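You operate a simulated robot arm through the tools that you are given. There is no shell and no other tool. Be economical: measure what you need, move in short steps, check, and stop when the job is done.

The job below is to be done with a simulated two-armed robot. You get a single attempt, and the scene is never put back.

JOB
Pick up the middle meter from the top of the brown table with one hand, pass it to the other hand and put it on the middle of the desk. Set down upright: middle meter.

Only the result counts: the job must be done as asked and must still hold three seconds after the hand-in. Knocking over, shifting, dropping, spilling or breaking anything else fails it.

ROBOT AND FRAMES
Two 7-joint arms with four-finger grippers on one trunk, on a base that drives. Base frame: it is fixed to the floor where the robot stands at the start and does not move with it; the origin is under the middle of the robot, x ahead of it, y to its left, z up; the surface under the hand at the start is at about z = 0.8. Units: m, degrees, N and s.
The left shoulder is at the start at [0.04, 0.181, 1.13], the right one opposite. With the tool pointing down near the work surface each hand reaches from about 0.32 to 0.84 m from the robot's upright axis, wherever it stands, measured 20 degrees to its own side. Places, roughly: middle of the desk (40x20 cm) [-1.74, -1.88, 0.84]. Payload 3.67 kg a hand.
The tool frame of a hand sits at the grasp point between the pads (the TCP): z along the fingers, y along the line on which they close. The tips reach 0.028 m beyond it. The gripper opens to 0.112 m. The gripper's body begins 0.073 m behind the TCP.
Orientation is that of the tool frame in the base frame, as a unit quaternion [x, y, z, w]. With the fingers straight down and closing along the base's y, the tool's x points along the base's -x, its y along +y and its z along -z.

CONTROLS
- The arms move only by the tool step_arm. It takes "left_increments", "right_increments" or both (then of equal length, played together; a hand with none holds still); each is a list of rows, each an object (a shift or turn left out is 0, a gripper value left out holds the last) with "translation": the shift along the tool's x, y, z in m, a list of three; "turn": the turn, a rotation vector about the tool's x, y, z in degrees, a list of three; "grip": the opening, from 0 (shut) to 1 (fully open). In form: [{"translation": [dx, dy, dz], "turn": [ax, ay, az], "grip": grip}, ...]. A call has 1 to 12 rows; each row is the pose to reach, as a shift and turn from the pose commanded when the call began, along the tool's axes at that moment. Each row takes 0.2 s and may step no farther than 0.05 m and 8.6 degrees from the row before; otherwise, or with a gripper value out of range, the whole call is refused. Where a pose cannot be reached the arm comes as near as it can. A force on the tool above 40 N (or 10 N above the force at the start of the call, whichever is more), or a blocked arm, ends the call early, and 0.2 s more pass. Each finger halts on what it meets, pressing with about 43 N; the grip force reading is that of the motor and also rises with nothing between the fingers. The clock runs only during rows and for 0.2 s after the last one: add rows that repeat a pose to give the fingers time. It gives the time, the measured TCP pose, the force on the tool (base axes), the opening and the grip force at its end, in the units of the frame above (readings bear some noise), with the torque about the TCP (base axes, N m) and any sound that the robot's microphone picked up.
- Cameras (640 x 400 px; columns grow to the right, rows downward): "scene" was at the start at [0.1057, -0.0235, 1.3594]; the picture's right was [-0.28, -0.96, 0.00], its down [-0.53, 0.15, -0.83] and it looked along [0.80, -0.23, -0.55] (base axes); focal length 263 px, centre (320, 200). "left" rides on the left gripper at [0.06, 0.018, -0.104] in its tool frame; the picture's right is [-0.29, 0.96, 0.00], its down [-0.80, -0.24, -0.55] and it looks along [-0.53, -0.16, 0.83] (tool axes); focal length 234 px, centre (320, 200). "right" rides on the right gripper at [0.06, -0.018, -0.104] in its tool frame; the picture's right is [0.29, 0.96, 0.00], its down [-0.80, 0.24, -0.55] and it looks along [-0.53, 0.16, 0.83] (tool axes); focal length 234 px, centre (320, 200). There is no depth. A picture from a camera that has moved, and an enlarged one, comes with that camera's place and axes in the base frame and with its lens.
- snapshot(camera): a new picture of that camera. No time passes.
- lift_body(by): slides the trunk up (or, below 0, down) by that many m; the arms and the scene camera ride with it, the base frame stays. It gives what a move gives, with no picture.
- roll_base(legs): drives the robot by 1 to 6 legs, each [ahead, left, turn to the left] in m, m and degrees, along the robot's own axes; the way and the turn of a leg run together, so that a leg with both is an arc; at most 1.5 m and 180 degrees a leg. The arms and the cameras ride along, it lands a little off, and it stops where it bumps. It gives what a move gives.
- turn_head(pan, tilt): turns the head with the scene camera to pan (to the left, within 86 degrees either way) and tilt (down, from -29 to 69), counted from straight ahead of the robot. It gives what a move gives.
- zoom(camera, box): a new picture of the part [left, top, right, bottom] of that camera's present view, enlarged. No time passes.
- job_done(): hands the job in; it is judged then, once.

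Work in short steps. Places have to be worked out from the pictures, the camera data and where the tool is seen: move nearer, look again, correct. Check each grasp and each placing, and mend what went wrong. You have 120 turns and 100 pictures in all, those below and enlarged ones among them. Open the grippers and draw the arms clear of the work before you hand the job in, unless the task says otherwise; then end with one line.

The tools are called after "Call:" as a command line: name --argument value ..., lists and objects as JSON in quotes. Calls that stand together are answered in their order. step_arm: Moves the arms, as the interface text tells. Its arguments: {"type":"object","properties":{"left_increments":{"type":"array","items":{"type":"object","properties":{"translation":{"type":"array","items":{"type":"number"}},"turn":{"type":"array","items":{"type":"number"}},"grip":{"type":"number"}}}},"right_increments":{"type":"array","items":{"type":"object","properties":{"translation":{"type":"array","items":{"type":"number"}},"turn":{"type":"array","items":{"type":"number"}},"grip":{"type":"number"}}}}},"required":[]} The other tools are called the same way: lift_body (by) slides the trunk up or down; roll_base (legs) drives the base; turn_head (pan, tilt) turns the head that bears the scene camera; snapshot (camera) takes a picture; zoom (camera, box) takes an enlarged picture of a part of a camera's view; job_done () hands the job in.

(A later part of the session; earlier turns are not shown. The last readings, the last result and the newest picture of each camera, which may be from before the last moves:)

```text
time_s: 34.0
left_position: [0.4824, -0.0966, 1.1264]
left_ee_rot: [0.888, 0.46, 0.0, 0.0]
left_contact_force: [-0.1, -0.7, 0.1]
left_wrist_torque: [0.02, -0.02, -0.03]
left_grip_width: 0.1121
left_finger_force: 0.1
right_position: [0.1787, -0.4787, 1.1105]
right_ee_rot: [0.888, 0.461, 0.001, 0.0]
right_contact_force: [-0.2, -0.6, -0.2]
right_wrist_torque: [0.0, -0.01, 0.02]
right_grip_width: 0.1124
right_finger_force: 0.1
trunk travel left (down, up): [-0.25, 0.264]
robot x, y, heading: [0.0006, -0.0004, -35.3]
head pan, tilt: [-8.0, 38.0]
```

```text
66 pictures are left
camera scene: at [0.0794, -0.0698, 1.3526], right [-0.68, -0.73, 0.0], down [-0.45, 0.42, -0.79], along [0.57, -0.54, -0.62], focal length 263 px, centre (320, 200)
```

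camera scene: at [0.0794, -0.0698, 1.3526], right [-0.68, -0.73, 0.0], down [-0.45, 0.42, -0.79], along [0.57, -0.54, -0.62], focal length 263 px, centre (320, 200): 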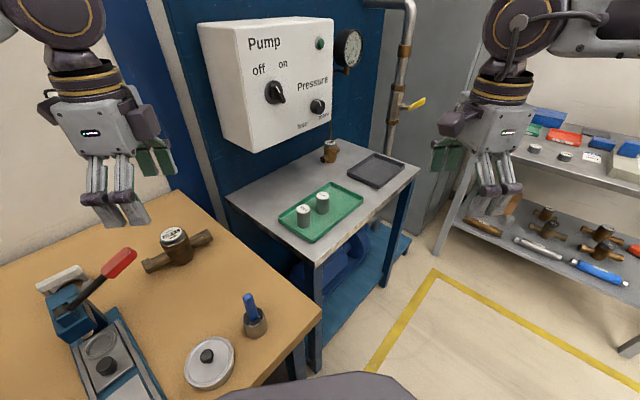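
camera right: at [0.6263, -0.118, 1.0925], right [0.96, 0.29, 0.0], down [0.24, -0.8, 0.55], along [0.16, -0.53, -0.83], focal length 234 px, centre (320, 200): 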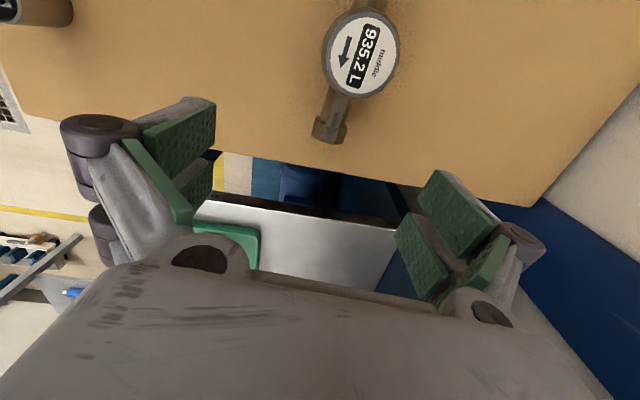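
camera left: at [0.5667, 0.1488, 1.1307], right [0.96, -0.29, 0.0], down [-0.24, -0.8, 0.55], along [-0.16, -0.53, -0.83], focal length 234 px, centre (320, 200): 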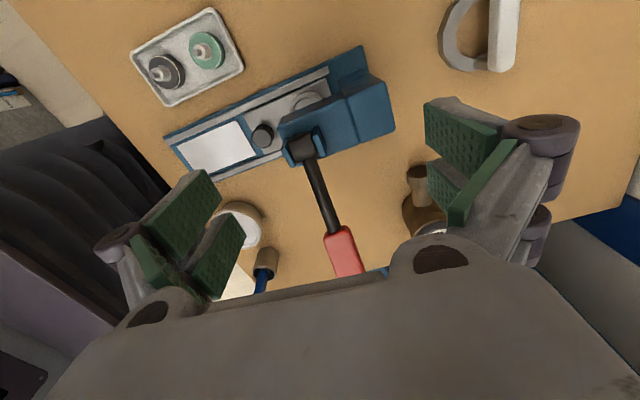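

Turned in place without trouble. Now the left hand goes above the left pipe with closing along x.

Call:
step_arm --left_increments '[{"translation": [0.024, 0.026, 0], "turn": [0, 0, -7]}, {"translation": [0.049, 0.051, 0], "turn": [0, 0, -14]}, {"translation": [0.073, 0.077, 0], "turn": [0, 0, -21]}, {"translation": [0.098, 0.102, 0.03], "turn": [0, 0, -28]}, {"translation": [0.1225, 0.128, 0.06], "turn": [0, 0, -35]}, {"translation": [0.1225, 0.128, 0.076], "turn": [0, 0, -35]}]'

Call:
snapshot --camera "left"

Call:
snapshot --camera "scene"

```text
time_s: 35.4
left_position: [0.6582, -0.0718, 1.0511]
left_ee_rot: [0.708, 0.706, 0.0, 0.0]
left_contact_force: [-0.3, 0.1, 0.5]
left_wrist_torque: [-0.01, 0.01, -0.01]
left_grip_width: 0.1119
left_finger_force: 0.1
right_position: [0.1779, -0.4776, 1.1098]
right_ee_rot: [0.888, 0.46, 0.0, 0.0]
right_contact_force: [-1.2, -0.6, 0.3]
right_wrist_torque: [0.0, -0.01, 0.05]
right_grip_width: 0.1122
right_finger_force: 0.1
trunk travel left (down, up): [-0.25, 0.264]
robot x, y, heading: [-0.0005, 0.0015, -35.2]
head pan, tilt: [-8.0, 38.0]
```

```text
65 pictures are left
camera left: at [0.6753, -0.0107, 1.1545], right [0.96, -0.29, 0.0], down [-0.24, -0.8, 0.55], along [-0.16, -0.53, -0.83], focal length 234 px, centre (320, 200)
```

left: 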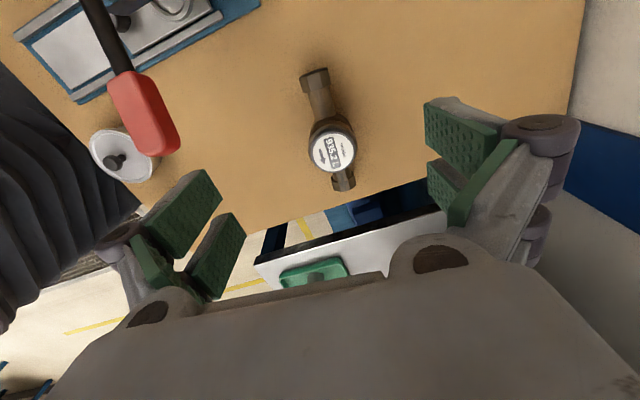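

```text
64 pictures are left
camera scene: at [0.0791, -0.0695, 1.3527], right [-0.68, -0.73, 0.0], down [-0.45, 0.42, -0.79], along [0.57, -0.54, -0.62], focal length 263 px, centre (320, 200)
```

scene: 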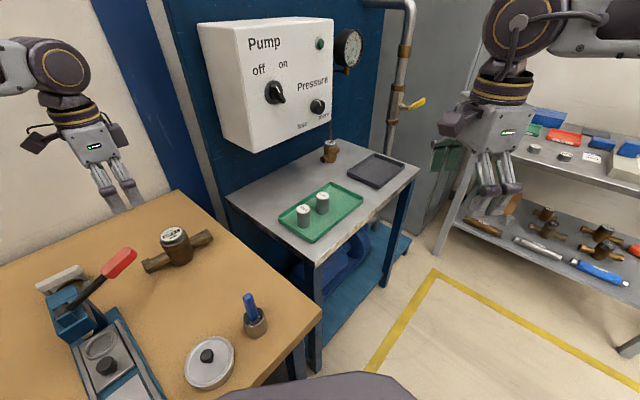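

Reached. I zoom on the meter to verify its place from this view.

Call:
zoom --camera "left" --box '[272, 50, 400, 200]'

```text
2.67 times, centred on (336, 125) of left
camera zoom: at [0.6753, -0.0107, 1.1545], right [0.96, -0.29, 0.0], down [-0.24, -0.8, 0.55], along [-0.16, -0.53, -0.83], focal length 624 px, centre (277, 400)
```

zoom: 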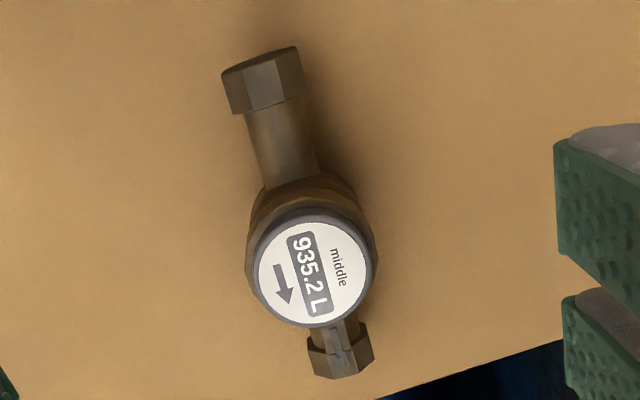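

Pipe axis at x≈0.660, free span y −0.054…−0.085. I narrow the gripper to ~6 cm and descend to z≈0.87 first for a check.

Call:
step_arm --left_increments '[{"translation": [0.001, 0.0018, 0.0], "grip": 0.55}, {"translation": [0.001, 0.0018, 0.03], "grip": 0.55}, {"translation": [0.001, 0.0018, 0.07], "grip": 0.55}, {"translation": [0.001, 0.0018, 0.11], "grip": 0.55}, {"translation": [0.001, 0.0018, 0.15], "grip": 0.55}, {"translation": [0.001, 0.0018, 0.17], "grip": 0.55}, {"translation": [0.001, 0.0018, 0.178], "grip": 0.55}]'

Call:
snapshot --camera "left"

Call:
zoom --camera "scene" --box '[60, 150, 260, 290]'

```text
time_s: 37.0
left_position: [0.6606, -0.0703, 0.8715]
left_ee_rot: [0.709, 0.706, 0.0, -0.001]
left_contact_force: [-0.4, 0.5, 0.1]
left_wrist_torque: [-0.02, -0.02, -0.01]
left_grip_width: 0.0614
left_finger_force: 0.1
right_position: [0.1786, -0.4784, 1.1095]
right_ee_rot: [0.888, 0.46, 0.0, 0.001]
right_contact_force: [-0.3, 1.3, 0.4]
right_wrist_torque: [0.0, 0.0, 0.0]
right_grip_width: 0.112
right_finger_force: 0.1
trunk travel left (down, up): [-0.25, 0.264]
robot x, y, heading: [0.0034, 0.0019, -35.1]
head pan, tilt: [-8.0, 38.0]
```

```text
62 pictures are left
camera left: at [0.6782, -0.0108, 0.9754], right [0.96, -0.29, 0.0], down [-0.24, -0.8, 0.55], along [-0.16, -0.53, -0.83], focal length 234 px, centre (320, 200)
```

left: 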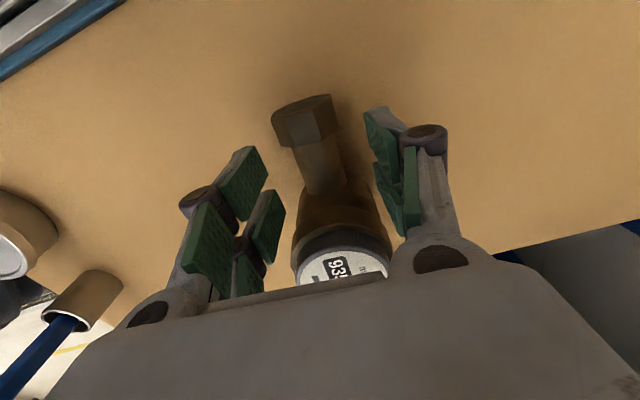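

```text
2.86 times, centred on (160, 220) of scene
camera zoom: at [0.0797, -0.0697, 1.3526], right [-0.68, -0.73, 0.0], down [-0.45, 0.42, -0.79], along [0.57, -0.54, -0.62], focal length 752 px, centre (777, 143)
```

zoom: 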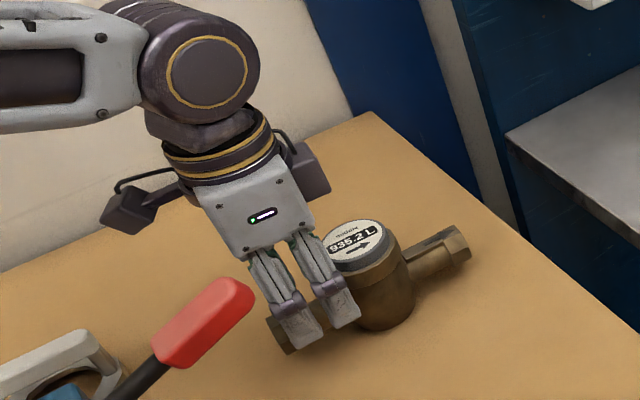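

TCP is centred over the pipe's free span. I descend the last 3 cm and close.

Call:
step_arm --left_increments '[{"translation": [0, 0, 0.015]}, {"translation": [0, 0, 0.029]}, {"translation": [0, 0, 0.029], "grip": 0.3}, {"translation": [0, 0, 0.029], "grip": 0.1}, {"translation": [0, 0, 0.029], "grip": 0.0}, {"translation": [0, 0, 0.029], "grip": 0.0}, {"translation": [0, 0, 0.029], "grip": 0.0}]'

Call:
snapshot --camera "left"

```text
time_s: 38.5
left_position: [0.6603, -0.0703, 0.8425]
left_ee_rot: [0.708, 0.706, 0.0, 0.0]
left_contact_force: [-0.2, 3.4, 1.1]
left_wrist_torque: [-0.06, -0.14, 0.05]
left_grip_width: 0.035
left_finger_force: 43.4
right_position: [0.1786, -0.4781, 1.1097]
right_ee_rot: [0.888, 0.46, -0.001, -0.001]
right_contact_force: [-0.7, -0.6, 0.2]
right_wrist_torque: [0.01, -0.01, -0.03]
right_grip_width: 0.1119
right_finger_force: 0.2
trunk travel left (down, up): [-0.25, 0.264]
robot x, y, heading: [-0.0007, 0.0026, -35.3]
head pan, tilt: [-8.0, 38.0]
```

```text
60 pictures are left
camera left: at [0.6777, -0.01, 0.9467], right [0.96, -0.29, 0.0], down [-0.24, -0.8, 0.55], along [-0.16, -0.53, -0.83], focal length 234 px, centre (320, 200)
```

left: 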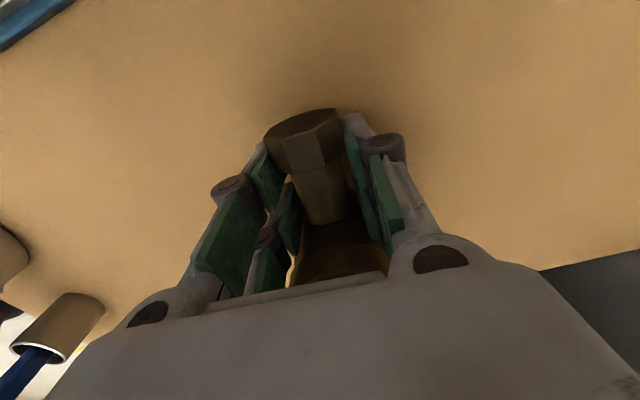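

Gripped at 35 mm (probably partly the nut). I lift 3 cm slowly and check for load and sag.

Call:
step_arm --left_increments '[{"translation": [0, 0, -0.005]}, {"translation": [0, 0, -0.01]}, {"translation": [0, 0, -0.02]}, {"translation": [0, 0, -0.03]}, {"translation": [0, 0, -0.03]}]'

Call:
snapshot --camera "left"

Call:
zoom --camera "scene" --box '[60, 150, 260, 290]'

```text
time_s: 39.8
left_position: [0.6605, -0.0703, 0.8722]
left_ee_rot: [0.709, 0.705, -0.001, -0.001]
left_contact_force: [0.0, -0.9, -6.4]
left_wrist_torque: [0.3, -0.02, 0.05]
left_grip_width: 0.0349
left_finger_force: 43.0
right_position: [0.178, -0.4781, 1.1089]
right_ee_rot: [0.888, 0.46, 0.0, -0.001]
right_contact_force: [-0.1, -0.1, -0.1]
right_wrist_torque: [-0.03, 0.0, -0.01]
right_grip_width: 0.1122
right_finger_force: 0.0
trunk travel left (down, up): [-0.25, 0.264]
robot x, y, heading: [0.0025, -0.0013, -35.1]
head pan, tilt: [-8.0, 38.0]
```

```text
59 pictures are left
camera left: at [0.6784, -0.0102, 0.9762], right [0.96, -0.29, 0.0], down [-0.24, -0.8, 0.55], along [-0.16, -0.53, -0.83], focal length 234 px, centre (320, 200)
```

left: 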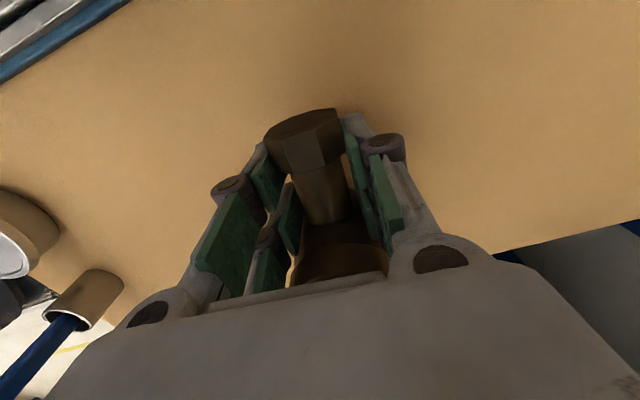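

```text
2.86 times, centred on (160, 220) of scene
camera zoom: at [0.0805, -0.0699, 1.3525], right [-0.68, -0.73, 0.0], down [-0.45, 0.42, -0.79], along [0.57, -0.54, -0.62], focal length 752 px, centre (777, 143)
```

zoom: 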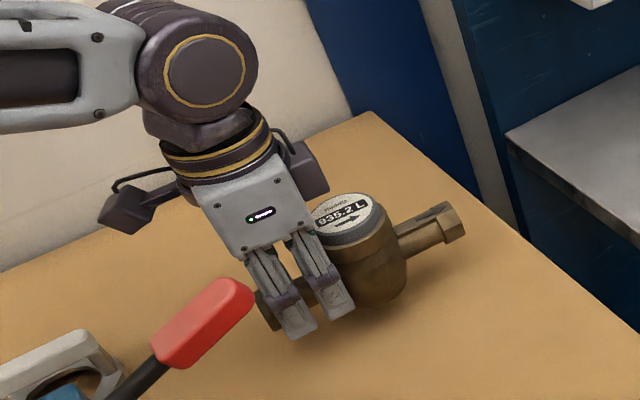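

Firm: 0.65 kg, no sag. I raise it well above the lever and bring it toward the robot's middle, yawing 20°.

Call:
step_arm --left_increments '[{"translation": [0, 0, -0.045]}, {"translation": [0, 0, -0.09]}, {"translation": [0, 0, -0.135]}, {"translation": [0, 0, -0.18]}, {"translation": [0, 0, -0.225]}, {"translation": [-0.015, -0.03, -0.25], "turn": [0, 0, 3]}, {"translation": [-0.03, -0.06, -0.25], "turn": [0, 0, 6]}, {"translation": [-0.045, -0.09, -0.25], "turn": [0, 0, 9]}, {"translation": [-0.06, -0.12, -0.25], "turn": [0, 0, 12]}, {"translation": [-0.075, -0.15, -0.25], "turn": [0, 0, 15]}, {"translation": [-0.09, -0.18, -0.25], "turn": [0, 0, 18]}, {"translation": [-0.1, -0.206, -0.25], "turn": [0, 0, 20]}]'

Call:
turn_head --pan 0 --tilt 35

Call:
snapshot --camera "scene"

```text
time_s: 42.4
left_position: [0.4532, -0.1701, 1.1202]
left_ee_rot: [0.82, 0.572, 0.001, -0.001]
left_contact_force: [-0.8, -0.3, -7.4]
left_wrist_torque: [0.3, -0.14, 0.01]
left_grip_width: 0.0349
left_finger_force: 43.2
right_position: [0.1773, -0.4784, 1.11]
right_ee_rot: [0.888, 0.46, 0.001, 0.0]
right_contact_force: [0.0, 0.1, -0.8]
right_wrist_torque: [0.0, -0.02, 0.02]
right_grip_width: 0.1119
right_finger_force: 0.0
trunk travel left (down, up): [-0.25, 0.264]
robot x, y, heading: [-0.001, 0.0003, -35.1]
head pan, tilt: [-8.0, 38.0]
```

```text
time_s: 43.0
left_position: [0.4543, -0.1698, 1.1221]
left_ee_rot: [0.82, 0.572, -0.001, 0.0]
left_contact_force: [0.5, 0.2, -7.1]
left_wrist_torque: [0.34, -0.12, 0.01]
left_grip_width: 0.035
left_finger_force: 42.7
right_position: [0.1788, -0.4787, 1.1103]
right_ee_rot: [0.887, 0.461, 0.0, -0.001]
right_contact_force: [0.1, 0.0, -0.4]
right_wrist_torque: [-0.02, 0.03, 0.01]
right_grip_width: 0.1121
right_finger_force: 0.0
trunk travel left (down, up): [-0.25, 0.264]
robot x, y, heading: [0.0015, 0.0043, -35.1]
head pan, tilt: [0.0, 35.0]
```

```text
57 pictures are left
camera scene: at [0.0892, -0.0616, 1.3571], right [-0.58, -0.82, 0.0], down [-0.47, 0.33, -0.82], along [0.67, -0.47, -0.57], focal length 263 px, centre (320, 200)
```

scene: 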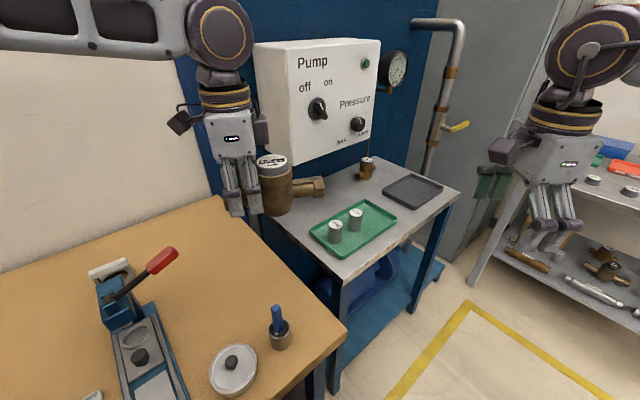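

The meter hangs level. I now prepare the right hand: raise, align yaw with the left hand, staying clear of the pipe.

Call:
step_arm --right_increments '[{"translation": [0.01, 0.01, -0.03], "turn": [0, 0, -3]}, {"translation": [0.03, 0.02, -0.06], "turn": [0, 0, -6]}, {"translation": [0.05, 0.035, -0.08], "turn": [0, 0, -9]}, {"translation": [0.075, 0.05, -0.1], "turn": [0, 0, -12]}, {"translation": [0.1, 0.07, -0.1], "turn": [0, 0, -15]}, {"translation": [0.12, 0.08, -0.1], "turn": [0, 0, -15]}]'

Call:
step_arm --right_increments '[{"turn": [0, 8.4, 0]}, {"turn": [0, 16.8, 0]}, {"turn": [0, 25.2, 0]}, {"turn": [0, 33.6, 0]}, {"turn": [0, 42, 0]}, {"turn": [0, 50, 0]}]'

Call:
snapshot --camera "scene"

Call:
snapshot --camera "right"

```text
time_s: 44.4
left_position: [0.4546, -0.1714, 1.1215]
left_ee_rot: [0.82, 0.572, -0.001, -0.001]
left_contact_force: [0.7, -0.4, -6.8]
left_wrist_torque: [0.33, -0.08, 0.01]
left_grip_width: 0.0346
left_finger_force: 43.1
right_position: [0.3144, -0.4273, 1.208]
right_ee_rot: [0.82, 0.572, -0.001, -0.001]
right_contact_force: [-0.3, 0.3, 0.1]
right_wrist_torque: [0.01, 0.03, -0.02]
right_grip_width: 0.112
right_finger_force: 0.0
trunk travel left (down, up): [-0.25, 0.264]
robot x, y, heading: [0.0021, 0.0005, -35.3]
head pan, tilt: [0.0, 35.0]
```

```text
time_s: 45.8
left_position: [0.4536, -0.1702, 1.1201]
left_ee_rot: [0.82, 0.572, -0.001, -0.002]
left_contact_force: [-1.3, -0.3, -7.6]
left_wrist_torque: [0.36, -0.14, 0.05]
left_grip_width: 0.0349
left_finger_force: 43.1
right_position: [0.3135, -0.4267, 1.2085]
right_ee_rot: [0.743, 0.518, 0.348, -0.243]
right_contact_force: [-0.2, -0.5, 0.2]
right_wrist_torque: [0.04, 0.01, -0.05]
right_grip_width: 0.112
right_finger_force: 0.2
trunk travel left (down, up): [-0.25, 0.264]
robot x, y, heading: [0.0007, 0.0011, -35.0]
head pan, tilt: [0.0, 35.0]
```

```text
56 pictures are left
camera scene: at [0.0888, -0.0628, 1.3571], right [-0.58, -0.82, 0.0], down [-0.47, 0.33, -0.82], along [0.67, -0.47, -0.57], focal length 263 px, centre (320, 200)
```

scene: 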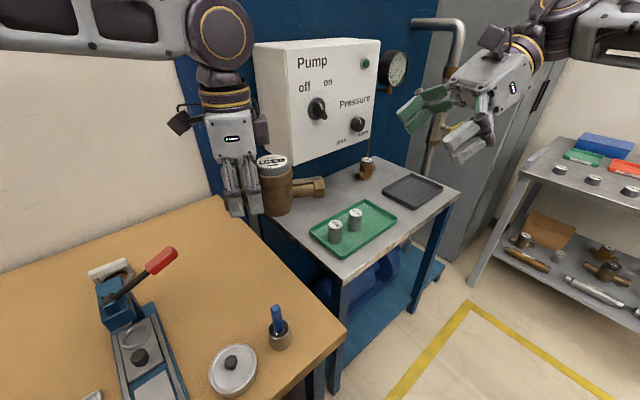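

```text
55 pictures are left
camera right: at [0.2811, -0.4597, 1.3218], right [0.96, -0.16, 0.22], down [-0.1, -0.96, -0.26], along [0.25, 0.23, -0.94], focal length 234 px, centre (320, 200)
```

right: 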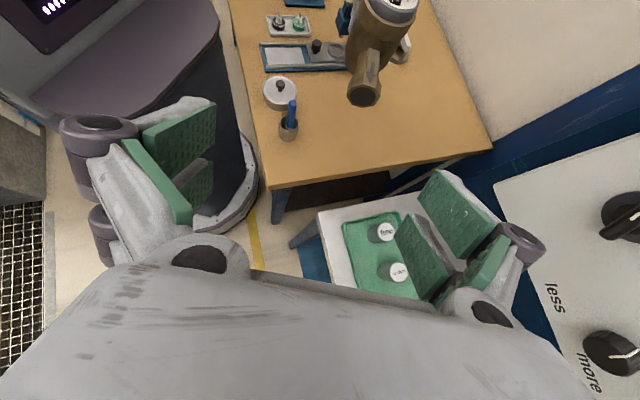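

Both hands can hold these poses. I move the right hand to the pre-approach point ~13 cm off the body along its approach line.

Call:
step_arm --right_increments '[{"translation": [0.023, 0.011, 0.0274]}, {"translation": [0.0463, 0.0221, 0.0548]}, {"translation": [0.0695, 0.0332, 0.0822]}, {"translation": [0.0926, 0.0442, 0.1096]}, {"translation": [0.0926, 0.0442, 0.1096]}]'

Call:
snapshot --camera "right"

Call:
zoom --camera "scene" --box '[150, 80, 450, 260]'

```text
time_s: 47.0
left_position: [0.4533, -0.1703, 1.1217]
left_ee_rot: [0.82, 0.572, 0.0, 0.0]
left_contact_force: [-0.5, -0.3, -5.8]
left_wrist_torque: [0.34, -0.14, 0.02]
left_grip_width: 0.0347
left_finger_force: 43.1
right_position: [0.4013, -0.3081, 1.21]
right_ee_rot: [0.743, 0.518, 0.348, -0.242]
right_contact_force: [0.4, -0.3, 0.1]
right_wrist_torque: [-0.01, -0.01, -0.01]
right_grip_width: 0.1121
right_finger_force: 0.0
trunk travel left (down, up): [-0.25, 0.264]
robot x, y, heading: [0.0, -0.0009, -35.3]
head pan, tilt: [0.0, 35.0]
```

```text
54 pictures are left
camera right: at [0.3709, -0.3396, 1.3232], right [0.96, -0.16, 0.22], down [-0.1, -0.96, -0.26], along [0.25, 0.22, -0.94], focal length 234 px, centre (320, 200)
```

right: 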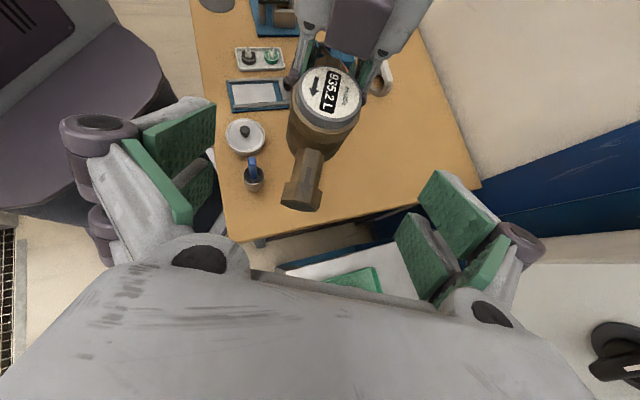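

```text
2.13 times, centred on (300, 170) of scene
camera zoom: at [0.0881, -0.0625, 1.3571], right [-0.58, -0.82, 0.0], down [-0.47, 0.33, -0.82], along [0.67, -0.47, -0.57], focal length 561 px, centre (363, 264)
```

zoom: 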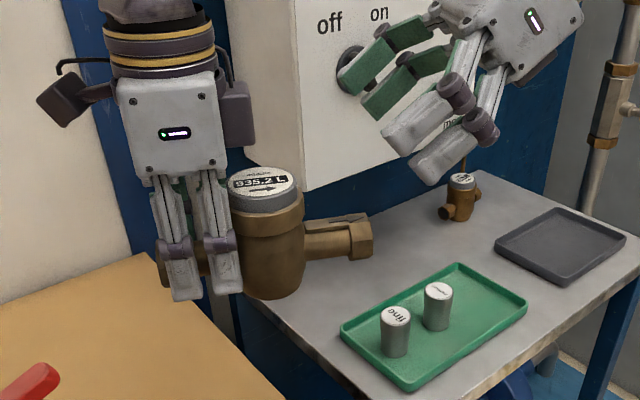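

Body centre confirmed at ≈[0.437,-0.2145]. I advance 9 cm along the approach line, then look.

Call:
step_arm --right_increments '[{"translation": [-0.0008, 0.0016, 0.03]}, {"translation": [-0.0008, 0.0016, 0.06]}, {"translation": [-0.0008, 0.0016, 0.09]}, {"translation": [-0.0008, 0.0016, 0.09]}]'

Call:
snapshot --camera "right"

Call:
zoom --camera "scene" --box '[150, 80, 450, 260]'

```text
time_s: 48.0
left_position: [0.4534, -0.1697, 1.1222]
left_ee_rot: [0.82, 0.572, 0.0, 0.0]
left_contact_force: [-0.4, -0.5, -6.4]
left_wrist_torque: [0.34, -0.1, 0.01]
left_grip_width: 0.0346
left_finger_force: 43.1
right_position: [0.4285, -0.2433, 1.1524]
right_ee_rot: [0.743, 0.519, 0.346, -0.242]
right_contact_force: [-0.6, 0.0, 1.0]
right_wrist_torque: [-0.01, -0.01, 0.01]
right_grip_width: 0.112
right_finger_force: 0.1
trunk travel left (down, up): [-0.25, 0.264]
robot x, y, heading: [-0.003, 0.0022, -34.9]
head pan, tilt: [0.0, 35.0]
```

```text
52 pictures are left
camera right: at [0.3963, -0.2748, 1.2641], right [0.96, -0.16, 0.22], down [-0.1, -0.96, -0.26], along [0.25, 0.22, -0.94], focal length 234 px, centre (320, 200)
```

right: 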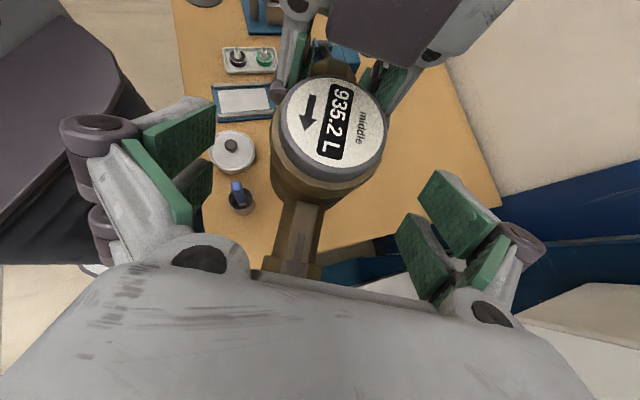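

```text
2.13 times, centred on (300, 170) of scene
camera zoom: at [0.0886, -0.0616, 1.3572], right [-0.58, -0.82, 0.0], down [-0.47, 0.33, -0.82], along [0.67, -0.47, -0.57], focal length 561 px, centre (363, 264)
```

zoom: 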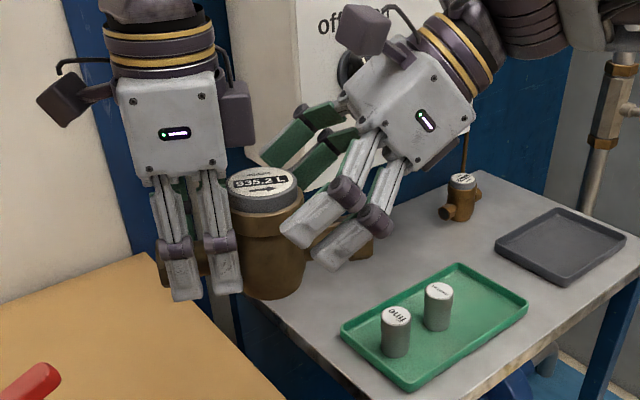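

I zoom in to understand the finger shape and clearances before the final approach.

Call:
zoom --camera "scene" --box '[215, 125, 345, 225]'

Call:
zoom --camera "right" --box '[230, 20, 430, 220]'

Call:
snapshot --camera "left"

```text
4.00 times, centred on (280, 175) of scene
camera zoom: at [0.0886, -0.0616, 1.3572], right [-0.58, -0.82, 0.0], down [-0.47, 0.33, -0.82], along [0.67, -0.47, -0.57], focal length 1052 px, centre (480, 300)
```

zoom: 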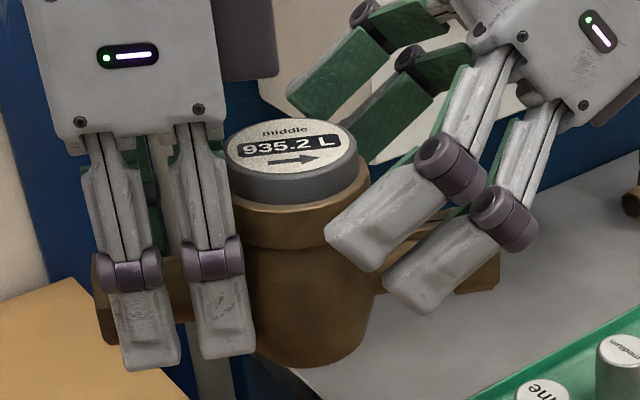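

```text
2.00 times, centred on (330, 120) of right
camera zoom: at [0.3963, -0.2748, 1.2641], right [0.96, -0.16, 0.22], down [-0.1, -0.96, -0.26], along [0.25, 0.22, -0.94], focal length 468 px, centre (300, 360)
```

zoom: 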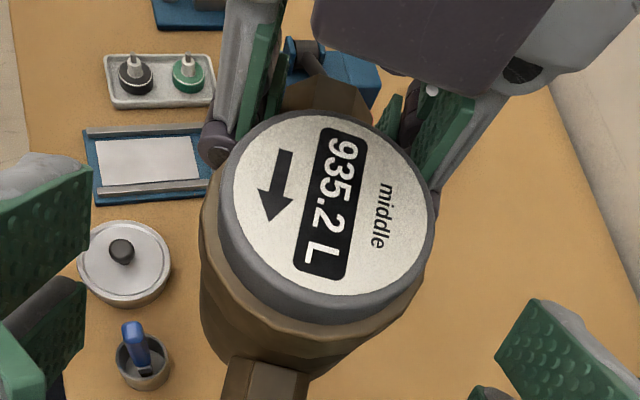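

```text
48 pictures are left
camera left: at [0.4906, -0.1195, 1.2252], right [0.8, -0.6, 0.0], down [-0.5, -0.67, 0.55], along [-0.33, -0.44, -0.83], focal length 234 px, centre (320, 200)
```

left: 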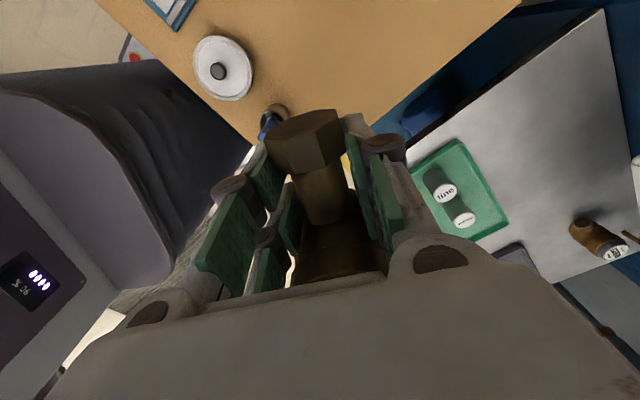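

The fingers are forked (two prongs, ~±3 cm total in width), so at this lean the right tips would crowd the left fingers. I back off and increase the lean to 65° so the right tips end just past the body centre.

Call:
step_arm --right_increments '[{"translation": [0, 0, -0.02]}, {"translation": [0, 0, -0.04], "turn": [0, 5, 0]}, {"translation": [0, 0, -0.04], "turn": [0, 10, 0]}, {"translation": [0, 0, -0.04], "turn": [0, 15, 0]}, {"translation": [0, 0, -0.04], "turn": [0, 15, 0]}]'

```text
time_s: 49.2
left_position: [0.4547, -0.1693, 1.1222]
left_ee_rot: [0.82, 0.573, 0.0, 0.0]
left_contact_force: [-0.3, -0.2, -6.2]
left_wrist_torque: [0.33, -0.1, -0.02]
left_grip_width: 0.0347
left_finger_force: 43.0
right_position: [0.4181, -0.2726, 1.1783]
right_ee_rot: [0.691, 0.482, 0.442, -0.309]
right_contact_force: [-0.1, -1.1, 0.5]
right_wrist_torque: [-0.04, 0.0, 0.0]
right_grip_width: 0.1121
right_finger_force: 0.0
trunk travel left (down, up): [-0.25, 0.264]
robot x, y, heading: [-0.003, 0.0016, -35.3]
head pan, tilt: [0.0, 35.0]
```

Now the final approach to straddle the body, still open.

Call:
step_arm --right_increments '[{"translation": [-0.0105, -0.001, 0.018]}, {"translation": [-0.021, -0.002, 0.036]}, {"translation": [-0.0305, -0.0021, 0.05]}, {"translation": [-0.0305, -0.0021, 0.0584]}, {"translation": [-0.0305, -0.0021, 0.0584]}]'

Call:
snapshot --camera "right"

Call:
zoom --camera "scene" --box '[215, 105, 375, 225]'

```text
time_s: 50.4
left_position: [0.4545, -0.1703, 1.1227]
left_ee_rot: [0.82, 0.572, 0.0, -0.001]
left_contact_force: [-0.3, -0.3, -6.6]
left_wrist_torque: [0.31, -0.15, -0.03]
left_grip_width: 0.0351
left_finger_force: 43.3
right_position: [0.4305, -0.2337, 1.1244]
right_ee_rot: [0.692, 0.482, 0.441, -0.308]
right_contact_force: [-0.7, -0.5, -0.6]
right_wrist_torque: [0.02, -0.02, -0.02]
right_grip_width: 0.1122
right_finger_force: 0.0
trunk travel left (down, up): [-0.25, 0.264]
robot x, y, heading: [0.0003, -0.0022, -35.1]
head pan, tilt: [0.0, 35.0]
```

```text
47 pictures are left
camera right: at [0.3889, -0.2914, 1.2222], right [0.94, -0.22, 0.26], down [-0.07, -0.87, -0.49], along [0.33, 0.44, -0.83], focal length 234 px, centre (320, 200)
```

right: 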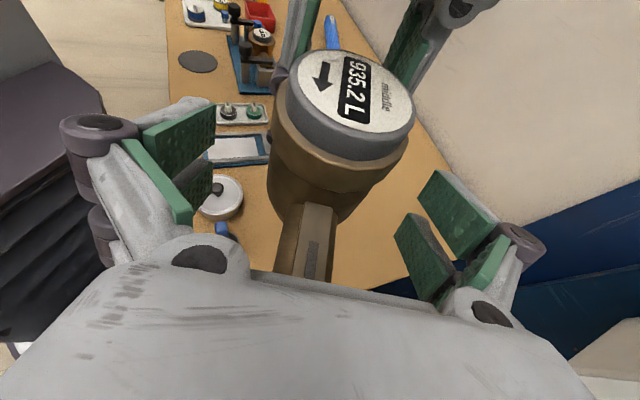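

```text
3.33 times, centred on (295, 165) of scene
camera zoom: at [0.0889, -0.0618, 1.3571], right [-0.58, -0.82, 0.0], down [-0.47, 0.33, -0.82], along [0.67, -0.47, -0.57], focal length 877 px, centre (403, 317)
```

zoom: 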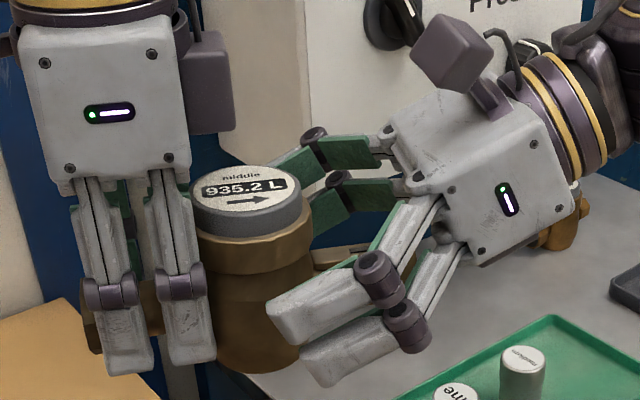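

The tips bracket the body's middle and the pipe passes between the prongs. I close the right hand.

Call:
step_arm --right_increments '[{"grip": 0.75}, {"grip": 0.6}, {"grip": 0.4}, {"grip": 0.2}, {"grip": 0.0}, {"grip": 0.0}]'

Call:
snapshot --camera "right"

Call:
zoom --camera "scene" --box '[215, 105, 375, 225]'

```text
time_s: 51.8
left_position: [0.4549, -0.1697, 1.1211]
left_ee_rot: [0.82, 0.572, 0.0, 0.0]
left_contact_force: [0.1, 0.7, -6.4]
left_wrist_torque: [0.15, -0.06, 0.01]
left_grip_width: 0.0348
left_finger_force: 43.0
right_position: [0.4311, -0.2329, 1.1243]
right_ee_rot: [0.692, 0.482, 0.441, -0.308]
right_contact_force: [0.1, -2.0, 0.1]
right_wrist_torque: [0.2, -0.08, -0.01]
right_grip_width: 0.0609
right_finger_force: 43.2
trunk travel left (down, up): [-0.25, 0.264]
robot x, y, heading: [0.0001, 0.0011, -35.3]
head pan, tilt: [0.0, 35.0]
```

```text
45 pictures are left
camera right: at [0.389, -0.2913, 1.2223], right [0.94, -0.22, 0.26], down [-0.07, -0.87, -0.49], along [0.33, 0.44, -0.83], focal length 234 px, centre (320, 200)
```

right: 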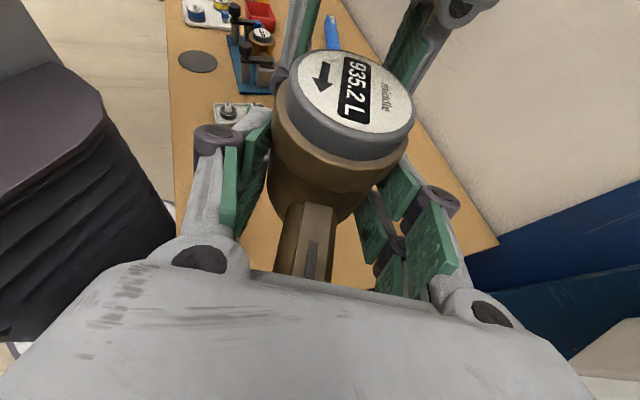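

```text
3.33 times, centred on (295, 165) of scene
camera zoom: at [0.0891, -0.0616, 1.3571], right [-0.58, -0.82, 0.0], down [-0.47, 0.33, -0.82], along [0.67, -0.47, -0.57], focal length 877 px, centre (403, 317)
```

zoom: 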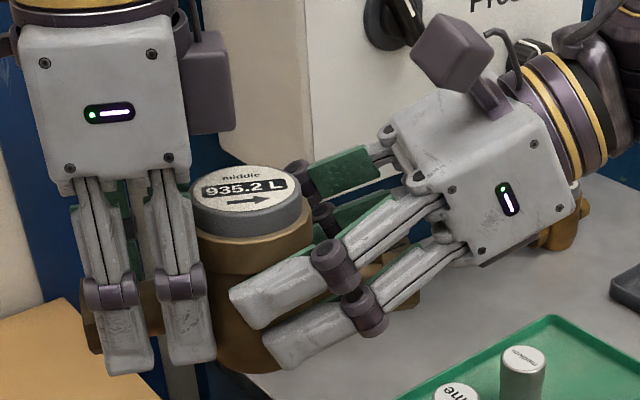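

Width 61 mm, about the body's diameter, but tips are only just past the axis. I reopen a bit, advance 5 mm, and close again for a safer bite.

Call:
step_arm --right_increments '[{"grip": 0.75}, {"translation": [0, 0, 0.003], "grip": 0.75}, {"translation": [0, 0, 0.005], "grip": 0.75}, {"translation": [0, 0, 0.005], "grip": 0.5}, {"translation": [0, 0, 0.005], "grip": 0.2}, {"translation": [0, 0, 0.005], "grip": 0.0}, {"translation": [0, 0, 0.005], "grip": 0.0}]'

Call:
zoom --camera "scene" --box '[215, 105, 375, 225]'

```text
time_s: 53.4
left_position: [0.4537, -0.1703, 1.1213]
left_ee_rot: [0.82, 0.572, -0.001, 0.0]
left_contact_force: [-0.9, 0.1, -5.8]
left_wrist_torque: [0.22, -0.05, -0.01]
left_grip_width: 0.0348
left_finger_force: 42.7
right_position: [0.4322, -0.2286, 1.1233]
right_ee_rot: [0.693, 0.482, 0.44, -0.307]
right_contact_force: [-0.9, -1.0, -0.6]
right_wrist_torque: [0.1, -0.02, -0.01]
right_grip_width: 0.0606
right_finger_force: 42.5
trunk travel left (down, up): [-0.25, 0.264]
robot x, y, heading: [0.0018, 0.0034, -35.0]
head pan, tilt: [0.0, 35.0]
```

```text
3.33 times, centred on (295, 165) of scene
camera zoom: at [0.0891, -0.0617, 1.3571], right [-0.58, -0.82, 0.0], down [-0.47, 0.33, -0.82], along [0.67, -0.47, -0.57], focal length 877 px, centre (403, 317)
```

zoom: 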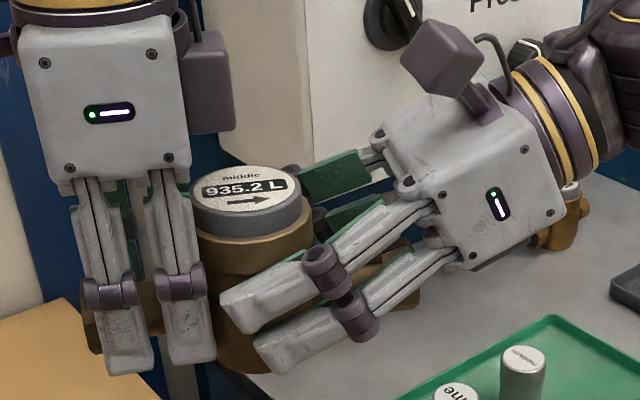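

Same width, so the pads sit on the widest part. I release the left hand minimally, then slide it outward along the pipe away from the right tips.

Call:
step_arm --left_increments '[{"grip": 0.36}, {"grip": 0.37}, {"grip": 0.37}]'

Call:
zoom --camera "scene" --box '[215, 105, 375, 225]'

```text
time_s: 54.2
left_position: [0.4551, -0.17, 1.1216]
left_ee_rot: [0.82, 0.572, -0.001, -0.001]
left_contact_force: [0.8, -0.2, -0.8]
left_wrist_torque: [0.0, 0.01, -0.01]
left_grip_width: 0.0414
left_finger_force: 0.1
right_position: [0.4336, -0.2296, 1.1217]
right_ee_rot: [0.691, 0.483, 0.44, -0.309]
right_contact_force: [0.6, -0.6, -0.8]
right_wrist_torque: [-0.06, 0.02, 0.0]
right_grip_width: 0.0607
right_finger_force: 42.7
trunk travel left (down, up): [-0.25, 0.264]
robot x, y, heading: [0.0028, 0.0005, -35.2]
head pan, tilt: [0.0, 35.0]
```

```text
3.33 times, centred on (295, 165) of scene
camera zoom: at [0.0891, -0.0617, 1.3571], right [-0.58, -0.82, 0.0], down [-0.47, 0.33, -0.82], along [0.67, -0.47, -0.57], focal length 877 px, centre (403, 317)
```

zoom: 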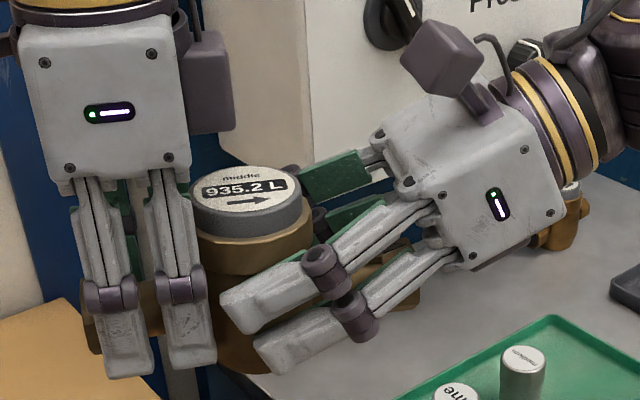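

Left reads no load. I slide the left hand outward a bit and recheck the right hand's load.

Call:
step_arm --left_increments '[{"translation": [0.005, 0, 0]}, {"translation": [0.015, 0, 0]}, {"translation": [0.03, 0, 0]}, {"translation": [0.05, 0, 0]}]'

Call:
zoom --camera "scene" --box '[195, 105, 375, 225]'

```text
time_s: 55.2
left_position: [0.4711, -0.1234, 1.1224]
left_ee_rot: [0.82, 0.573, -0.001, 0.001]
left_contact_force: [-0.2, 1.0, 0.9]
left_wrist_torque: [-0.01, 0.0, 0.01]
left_grip_width: 0.0415
left_finger_force: 0.1
right_position: [0.4323, -0.2286, 1.1227]
right_ee_rot: [0.692, 0.483, 0.44, -0.308]
right_contact_force: [-0.8, 0.1, -0.5]
right_wrist_torque: [-0.12, 0.04, -0.02]
right_grip_width: 0.0605
right_finger_force: 43.1
trunk travel left (down, up): [-0.25, 0.264]
robot x, y, heading: [0.0033, -0.0012, -35.2]
head pan, tilt: [0.0, 35.0]
```

```text
3.33 times, centred on (285, 165) of scene
camera zoom: at [0.0893, -0.0605, 1.3572], right [-0.58, -0.82, 0.0], down [-0.47, 0.33, -0.82], along [0.67, -0.47, -0.57], focal length 877 px, centre (437, 317)
```

zoom: 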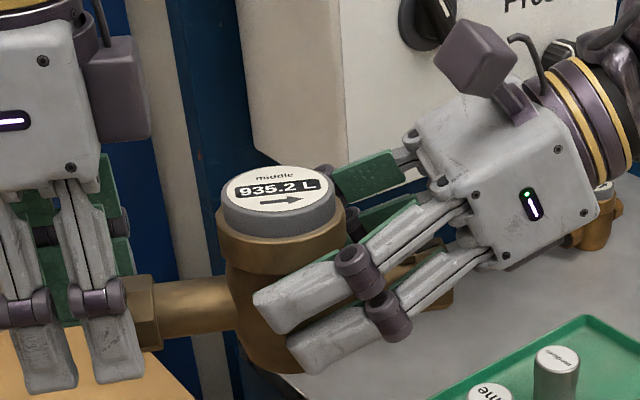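

The meter is held level by the right hand alone. I slide the left fully off and raise it.

Call:
step_arm --left_increments '[{"translation": [0.03, 0, 0]}, {"translation": [0.06, 0, 0]}, {"translation": [0.09, 0, 0]}, {"translation": [0.11, 0, -0.02]}, {"translation": [0.13, -0.01, -0.05]}, {"translation": [0.14, -0.02, -0.09]}]'

Call:
snapshot --camera "scene"

```text
time_s: 56.6
left_position: [0.5004, 0.0164, 1.2152]
left_ee_rot: [0.82, 0.572, 0.0, -0.001]
left_contact_force: [0.2, -0.3, 0.2]
left_wrist_torque: [-0.01, -0.01, -0.05]
left_grip_width: 0.0416
left_finger_force: 0.1
right_position: [0.4313, -0.2295, 1.1214]
right_ee_rot: [0.691, 0.484, 0.44, -0.308]
right_contact_force: [-0.3, -0.1, 0.1]
right_wrist_torque: [-0.09, 0.06, -0.01]
right_grip_width: 0.0604
right_finger_force: 42.1
trunk travel left (down, up): [-0.25, 0.264]
robot x, y, heading: [0.0027, 0.0008, -35.1]
head pan, tilt: [0.0, 35.0]
```

```text
40 pictures are left
camera scene: at [0.088, -0.0616, 1.3572], right [-0.58, -0.82, 0.0], down [-0.47, 0.33, -0.82], along [0.67, -0.47, -0.57], focal length 263 px, centre (320, 200)
```

scene: 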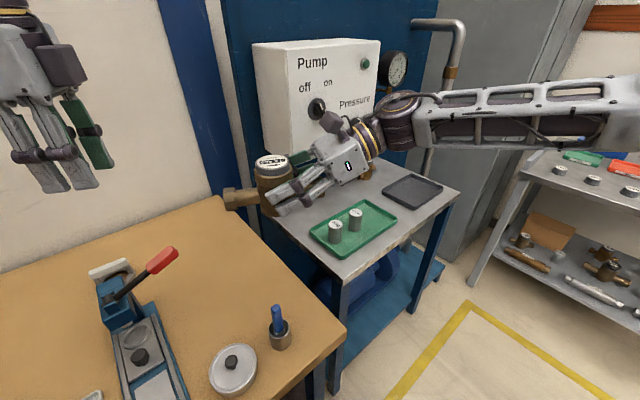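

Handover done. Now I turn the robot right toward the desk direction (about -133°) in place and look.

Call:
roll_base --legs '[[0, 0, -50], [0, 0, -48]]'

Call:
turn_head --pan 0 --tilt 15

Call:
snapshot --camera "scene"

```text
time_s: 61.9
left_position: [-0.0559, -0.4979, 1.2134]
left_ee_rot: [0.969, -0.246, 0.0, 0.0]
left_contact_force: [0.0, 0.3, 0.2]
left_wrist_torque: [-0.04, -0.02, 0.0]
left_grip_width: 0.0415
left_finger_force: 0.0
right_position: [-0.2889, -0.3956, 1.1227]
right_ee_rot: [0.818, -0.207, 0.521, 0.131]
right_contact_force: [-0.6, 0.0, 0.1]
right_wrist_torque: [0.07, 0.06, -0.01]
right_grip_width: 0.0608
right_finger_force: 43.0
trunk travel left (down, up): [-0.25, 0.264]
robot x, y, heading: [-0.0037, 0.0069, -133.4]
head pan, tilt: [0.0, 35.0]
```

```text
time_s: 62.8
left_position: [-0.0561, -0.4992, 1.2154]
left_ee_rot: [0.97, -0.245, 0.0, 0.0]
left_contact_force: [-0.6, 0.7, 0.4]
left_wrist_torque: [0.03, 0.0, 0.0]
left_grip_width: 0.0415
left_finger_force: 0.1
right_position: [-0.2873, -0.3956, 1.1223]
right_ee_rot: [0.818, -0.207, 0.521, 0.131]
right_contact_force: [0.2, -0.4, -0.6]
right_wrist_torque: [0.03, 0.1, 0.01]
right_grip_width: 0.0606
right_finger_force: 43.0
trunk travel left (down, up): [-0.25, 0.264]
robot x, y, heading: [0.0037, -0.0032, -133.5]
head pan, tilt: [0.0, 15.0]
```

```text
39 pictures are left
camera scene: at [-0.0784, -0.0821, 1.389], right [-0.73, 0.69, 0.0], down [0.18, 0.19, -0.97], along [-0.66, -0.7, -0.26], focal length 263 px, centre (320, 200)
```

scene: 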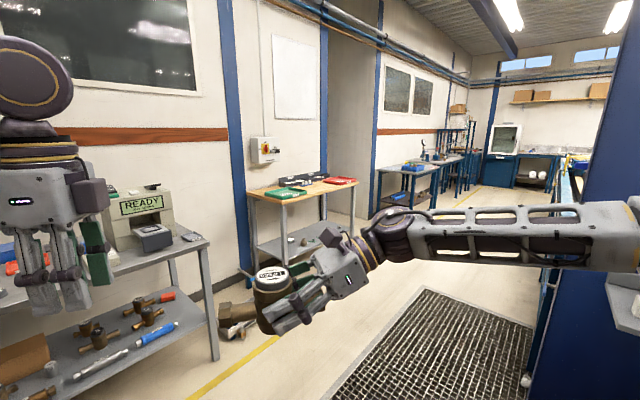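

The desk is the wood-topped table with trays straight ahead. I zoom on it.

Call:
zoom --camera "scene" --box '[200, 150, 380, 330]'

Call:
turn_head --pan -45 --tilt 30

Call:
snapshot --camera "scene"

```text
2.22 times, centred on (290, 240) of scene
camera zoom: at [-0.0784, -0.0821, 1.389], right [-0.73, 0.69, 0.0], down [0.18, 0.19, -0.97], along [-0.66, -0.7, -0.26], focal length 585 px, centre (387, 111)
```

zoom: 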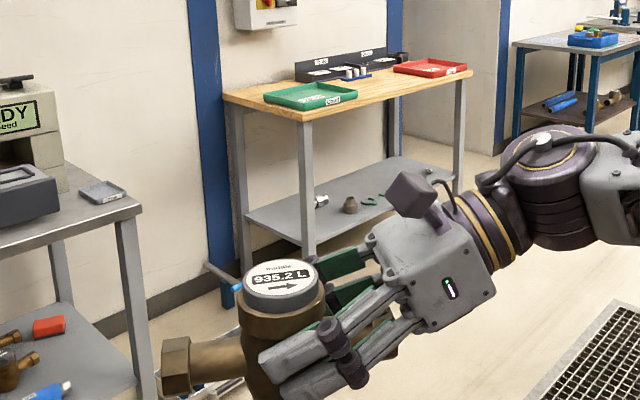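

```text
time_s: 63.9
left_position: [-0.056, -0.4979, 1.2134]
left_ee_rot: [0.969, -0.246, 0.0, 0.0]
left_contact_force: [0.4, 0.7, 0.1]
left_wrist_torque: [0.02, 0.0, -0.03]
left_grip_width: 0.0415
left_finger_force: 0.0
right_position: [-0.2886, -0.3953, 1.1217]
right_ee_rot: [0.817, -0.207, 0.521, 0.131]
right_contact_force: [-0.4, 0.1, 0.0]
right_wrist_torque: [0.06, 0.05, 0.0]
right_grip_width: 0.0608
right_finger_force: 42.9
trunk travel left (down, up): [-0.25, 0.264]
robot x, y, heading: [0.0015, 0.0005, -133.5]
head pan, tilt: [-45.0, 30.0]
```

```text
37 pictures are left
camera scene: at [-0.1046, -0.0168, 1.365], right [-0.03, 1.0, 0.0], down [0.5, 0.01, -0.87], along [-0.87, -0.02, -0.5], focal length 263 px, centre (320, 200)
```

scene: 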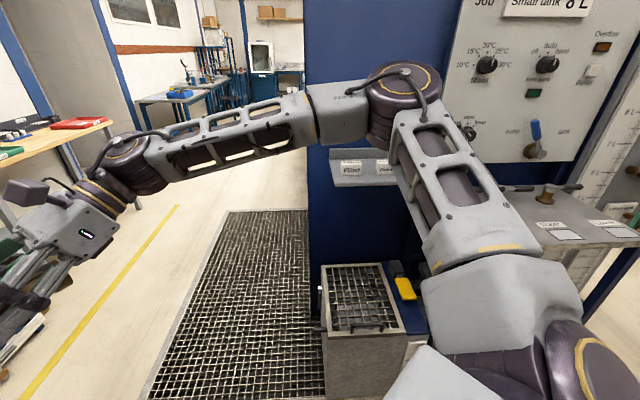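

Desk top spans roughly x −2.2…−1.2, y −1.75…−2.15, trays at its left and right; the middle is free. A machine stands at y>-0.1 on the right, the READY table at y<-1.3, x>-0.5. I first drive sideways into the middle of the corridor.

Call:
roll_base --legs '[[0.49, 0.46, 0]]'

Call:
turn_head --pan -15 --tilt 25

Call:
snapshot --camera "scene"

```text
time_s: 67.6
left_position: [-0.064, -1.1754, 1.2146]
left_ee_rot: [0.969, -0.248, 0.0, -0.001]
left_contact_force: [0.1, 0.0, -0.3]
left_wrist_torque: [0.03, -0.05, -0.01]
left_grip_width: 0.0415
left_finger_force: 0.1
right_position: [-0.2972, -1.07, 1.1224]
right_ee_rot: [0.817, -0.21, 0.521, 0.133]
right_contact_force: [-0.6, 0.5, 0.9]
right_wrist_torque: [0.05, 0.06, -0.03]
right_grip_width: 0.0604
right_finger_force: 43.0
trunk travel left (down, up): [-0.25, 0.264]
robot x, y, heading: [-0.0026, -0.6763, -133.8]
head pan, tilt: [-45.0, 30.0]
```

```text
time_s: 68.5
left_position: [-0.0649, -1.1739, 1.2151]
left_ee_rot: [0.969, -0.248, 0.001, 0.0]
left_contact_force: [-0.1, 0.5, -0.5]
left_wrist_torque: [0.02, 0.04, 0.02]
left_grip_width: 0.0413
left_finger_force: 0.2
right_position: [-0.296, -1.0693, 1.1228]
right_ee_rot: [0.817, -0.209, 0.52, 0.133]
right_contact_force: [-0.2, 0.2, 0.5]
right_wrist_torque: [0.05, 0.15, 0.0]
right_grip_width: 0.0606
right_finger_force: 42.9
trunk travel left (down, up): [-0.25, 0.264]
robot x, y, heading: [-0.0092, -0.6794, -133.8]
head pan, tilt: [-15.0, 25.0]
```

```text
36 pictures are left
camera scene: at [-0.0991, -0.7377, 1.3729], right [-0.52, 0.85, 0.0], down [0.36, 0.22, -0.91], along [-0.77, -0.47, -0.42], focal length 263 px, centre (320, 200)
```

scene: 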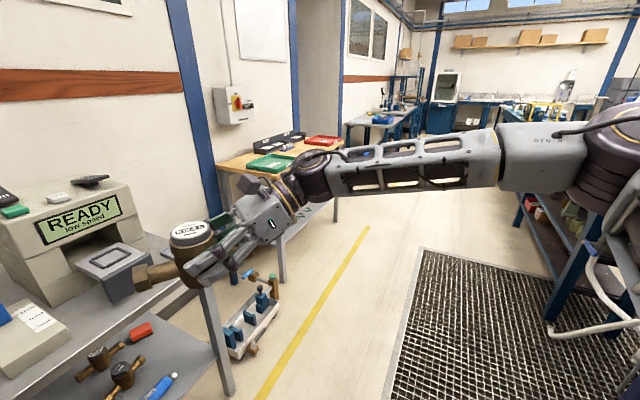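

Path ahead is clear (floor grate is flat). I drive to about [-1.3,-0.85] and turn to heading -90.

Call:
roll_base --legs '[[1.016, -0.813, 0], [0, 0, 43.8]]'

Call:
turn_head --pan -15 --tilt 25

Call:
snapshot --camera "scene"

```text
time_s: 77.3
left_position: [-0.9999, -1.2391, 1.2136]
left_ee_rot: [0.992, 0.129, 0.0, 0.0]
left_contact_force: [0.2, 0.7, 0.3]
left_wrist_torque: [0.01, 0.0, 0.01]
left_grip_width: 0.0414
left_finger_force: 0.0
right_position: [-1.2416, -1.3226, 1.1225]
right_ee_rot: [0.837, 0.109, 0.532, -0.07]
right_contact_force: [-0.8, -0.9, 0.2]
right_wrist_torque: [-0.04, 0.08, -0.01]
right_grip_width: 0.0605
right_finger_force: 43.1
trunk travel left (down, up): [-0.25, 0.264]
robot x, y, heading: [-1.2987, -0.8379, -90.4]
head pan, tilt: [-15.0, 25.0]
```

```text
time_s: 77.9
left_position: [-0.9994, -1.2379, 1.2152]
left_ee_rot: [0.992, 0.129, -0.001, 0.0]
left_contact_force: [-0.5, 1.4, 0.1]
left_wrist_torque: [0.0, -0.01, 0.0]
left_grip_width: 0.0414
left_finger_force: 0.0
right_position: [-1.2403, -1.3228, 1.1212]
right_ee_rot: [0.836, 0.108, 0.533, -0.07]
right_contact_force: [0.4, 0.3, 0.3]
right_wrist_torque: [-0.04, 0.09, 0.01]
right_grip_width: 0.0606
right_finger_force: 43.1
trunk travel left (down, up): [-0.25, 0.264]
robot x, y, heading: [-1.2978, -0.8345, -90.0]
head pan, tilt: [-15.0, 25.0]
```

```text
35 pictures are left
camera scene: at [-1.3241, -0.9453, 1.3729], right [-0.96, 0.26, 0.0], down [0.11, 0.41, -0.91], along [-0.24, -0.87, -0.42], focal length 263 px, centre (320, 200)
```

scene: 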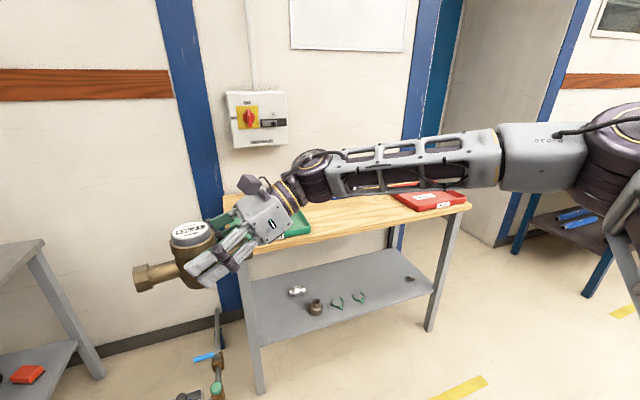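

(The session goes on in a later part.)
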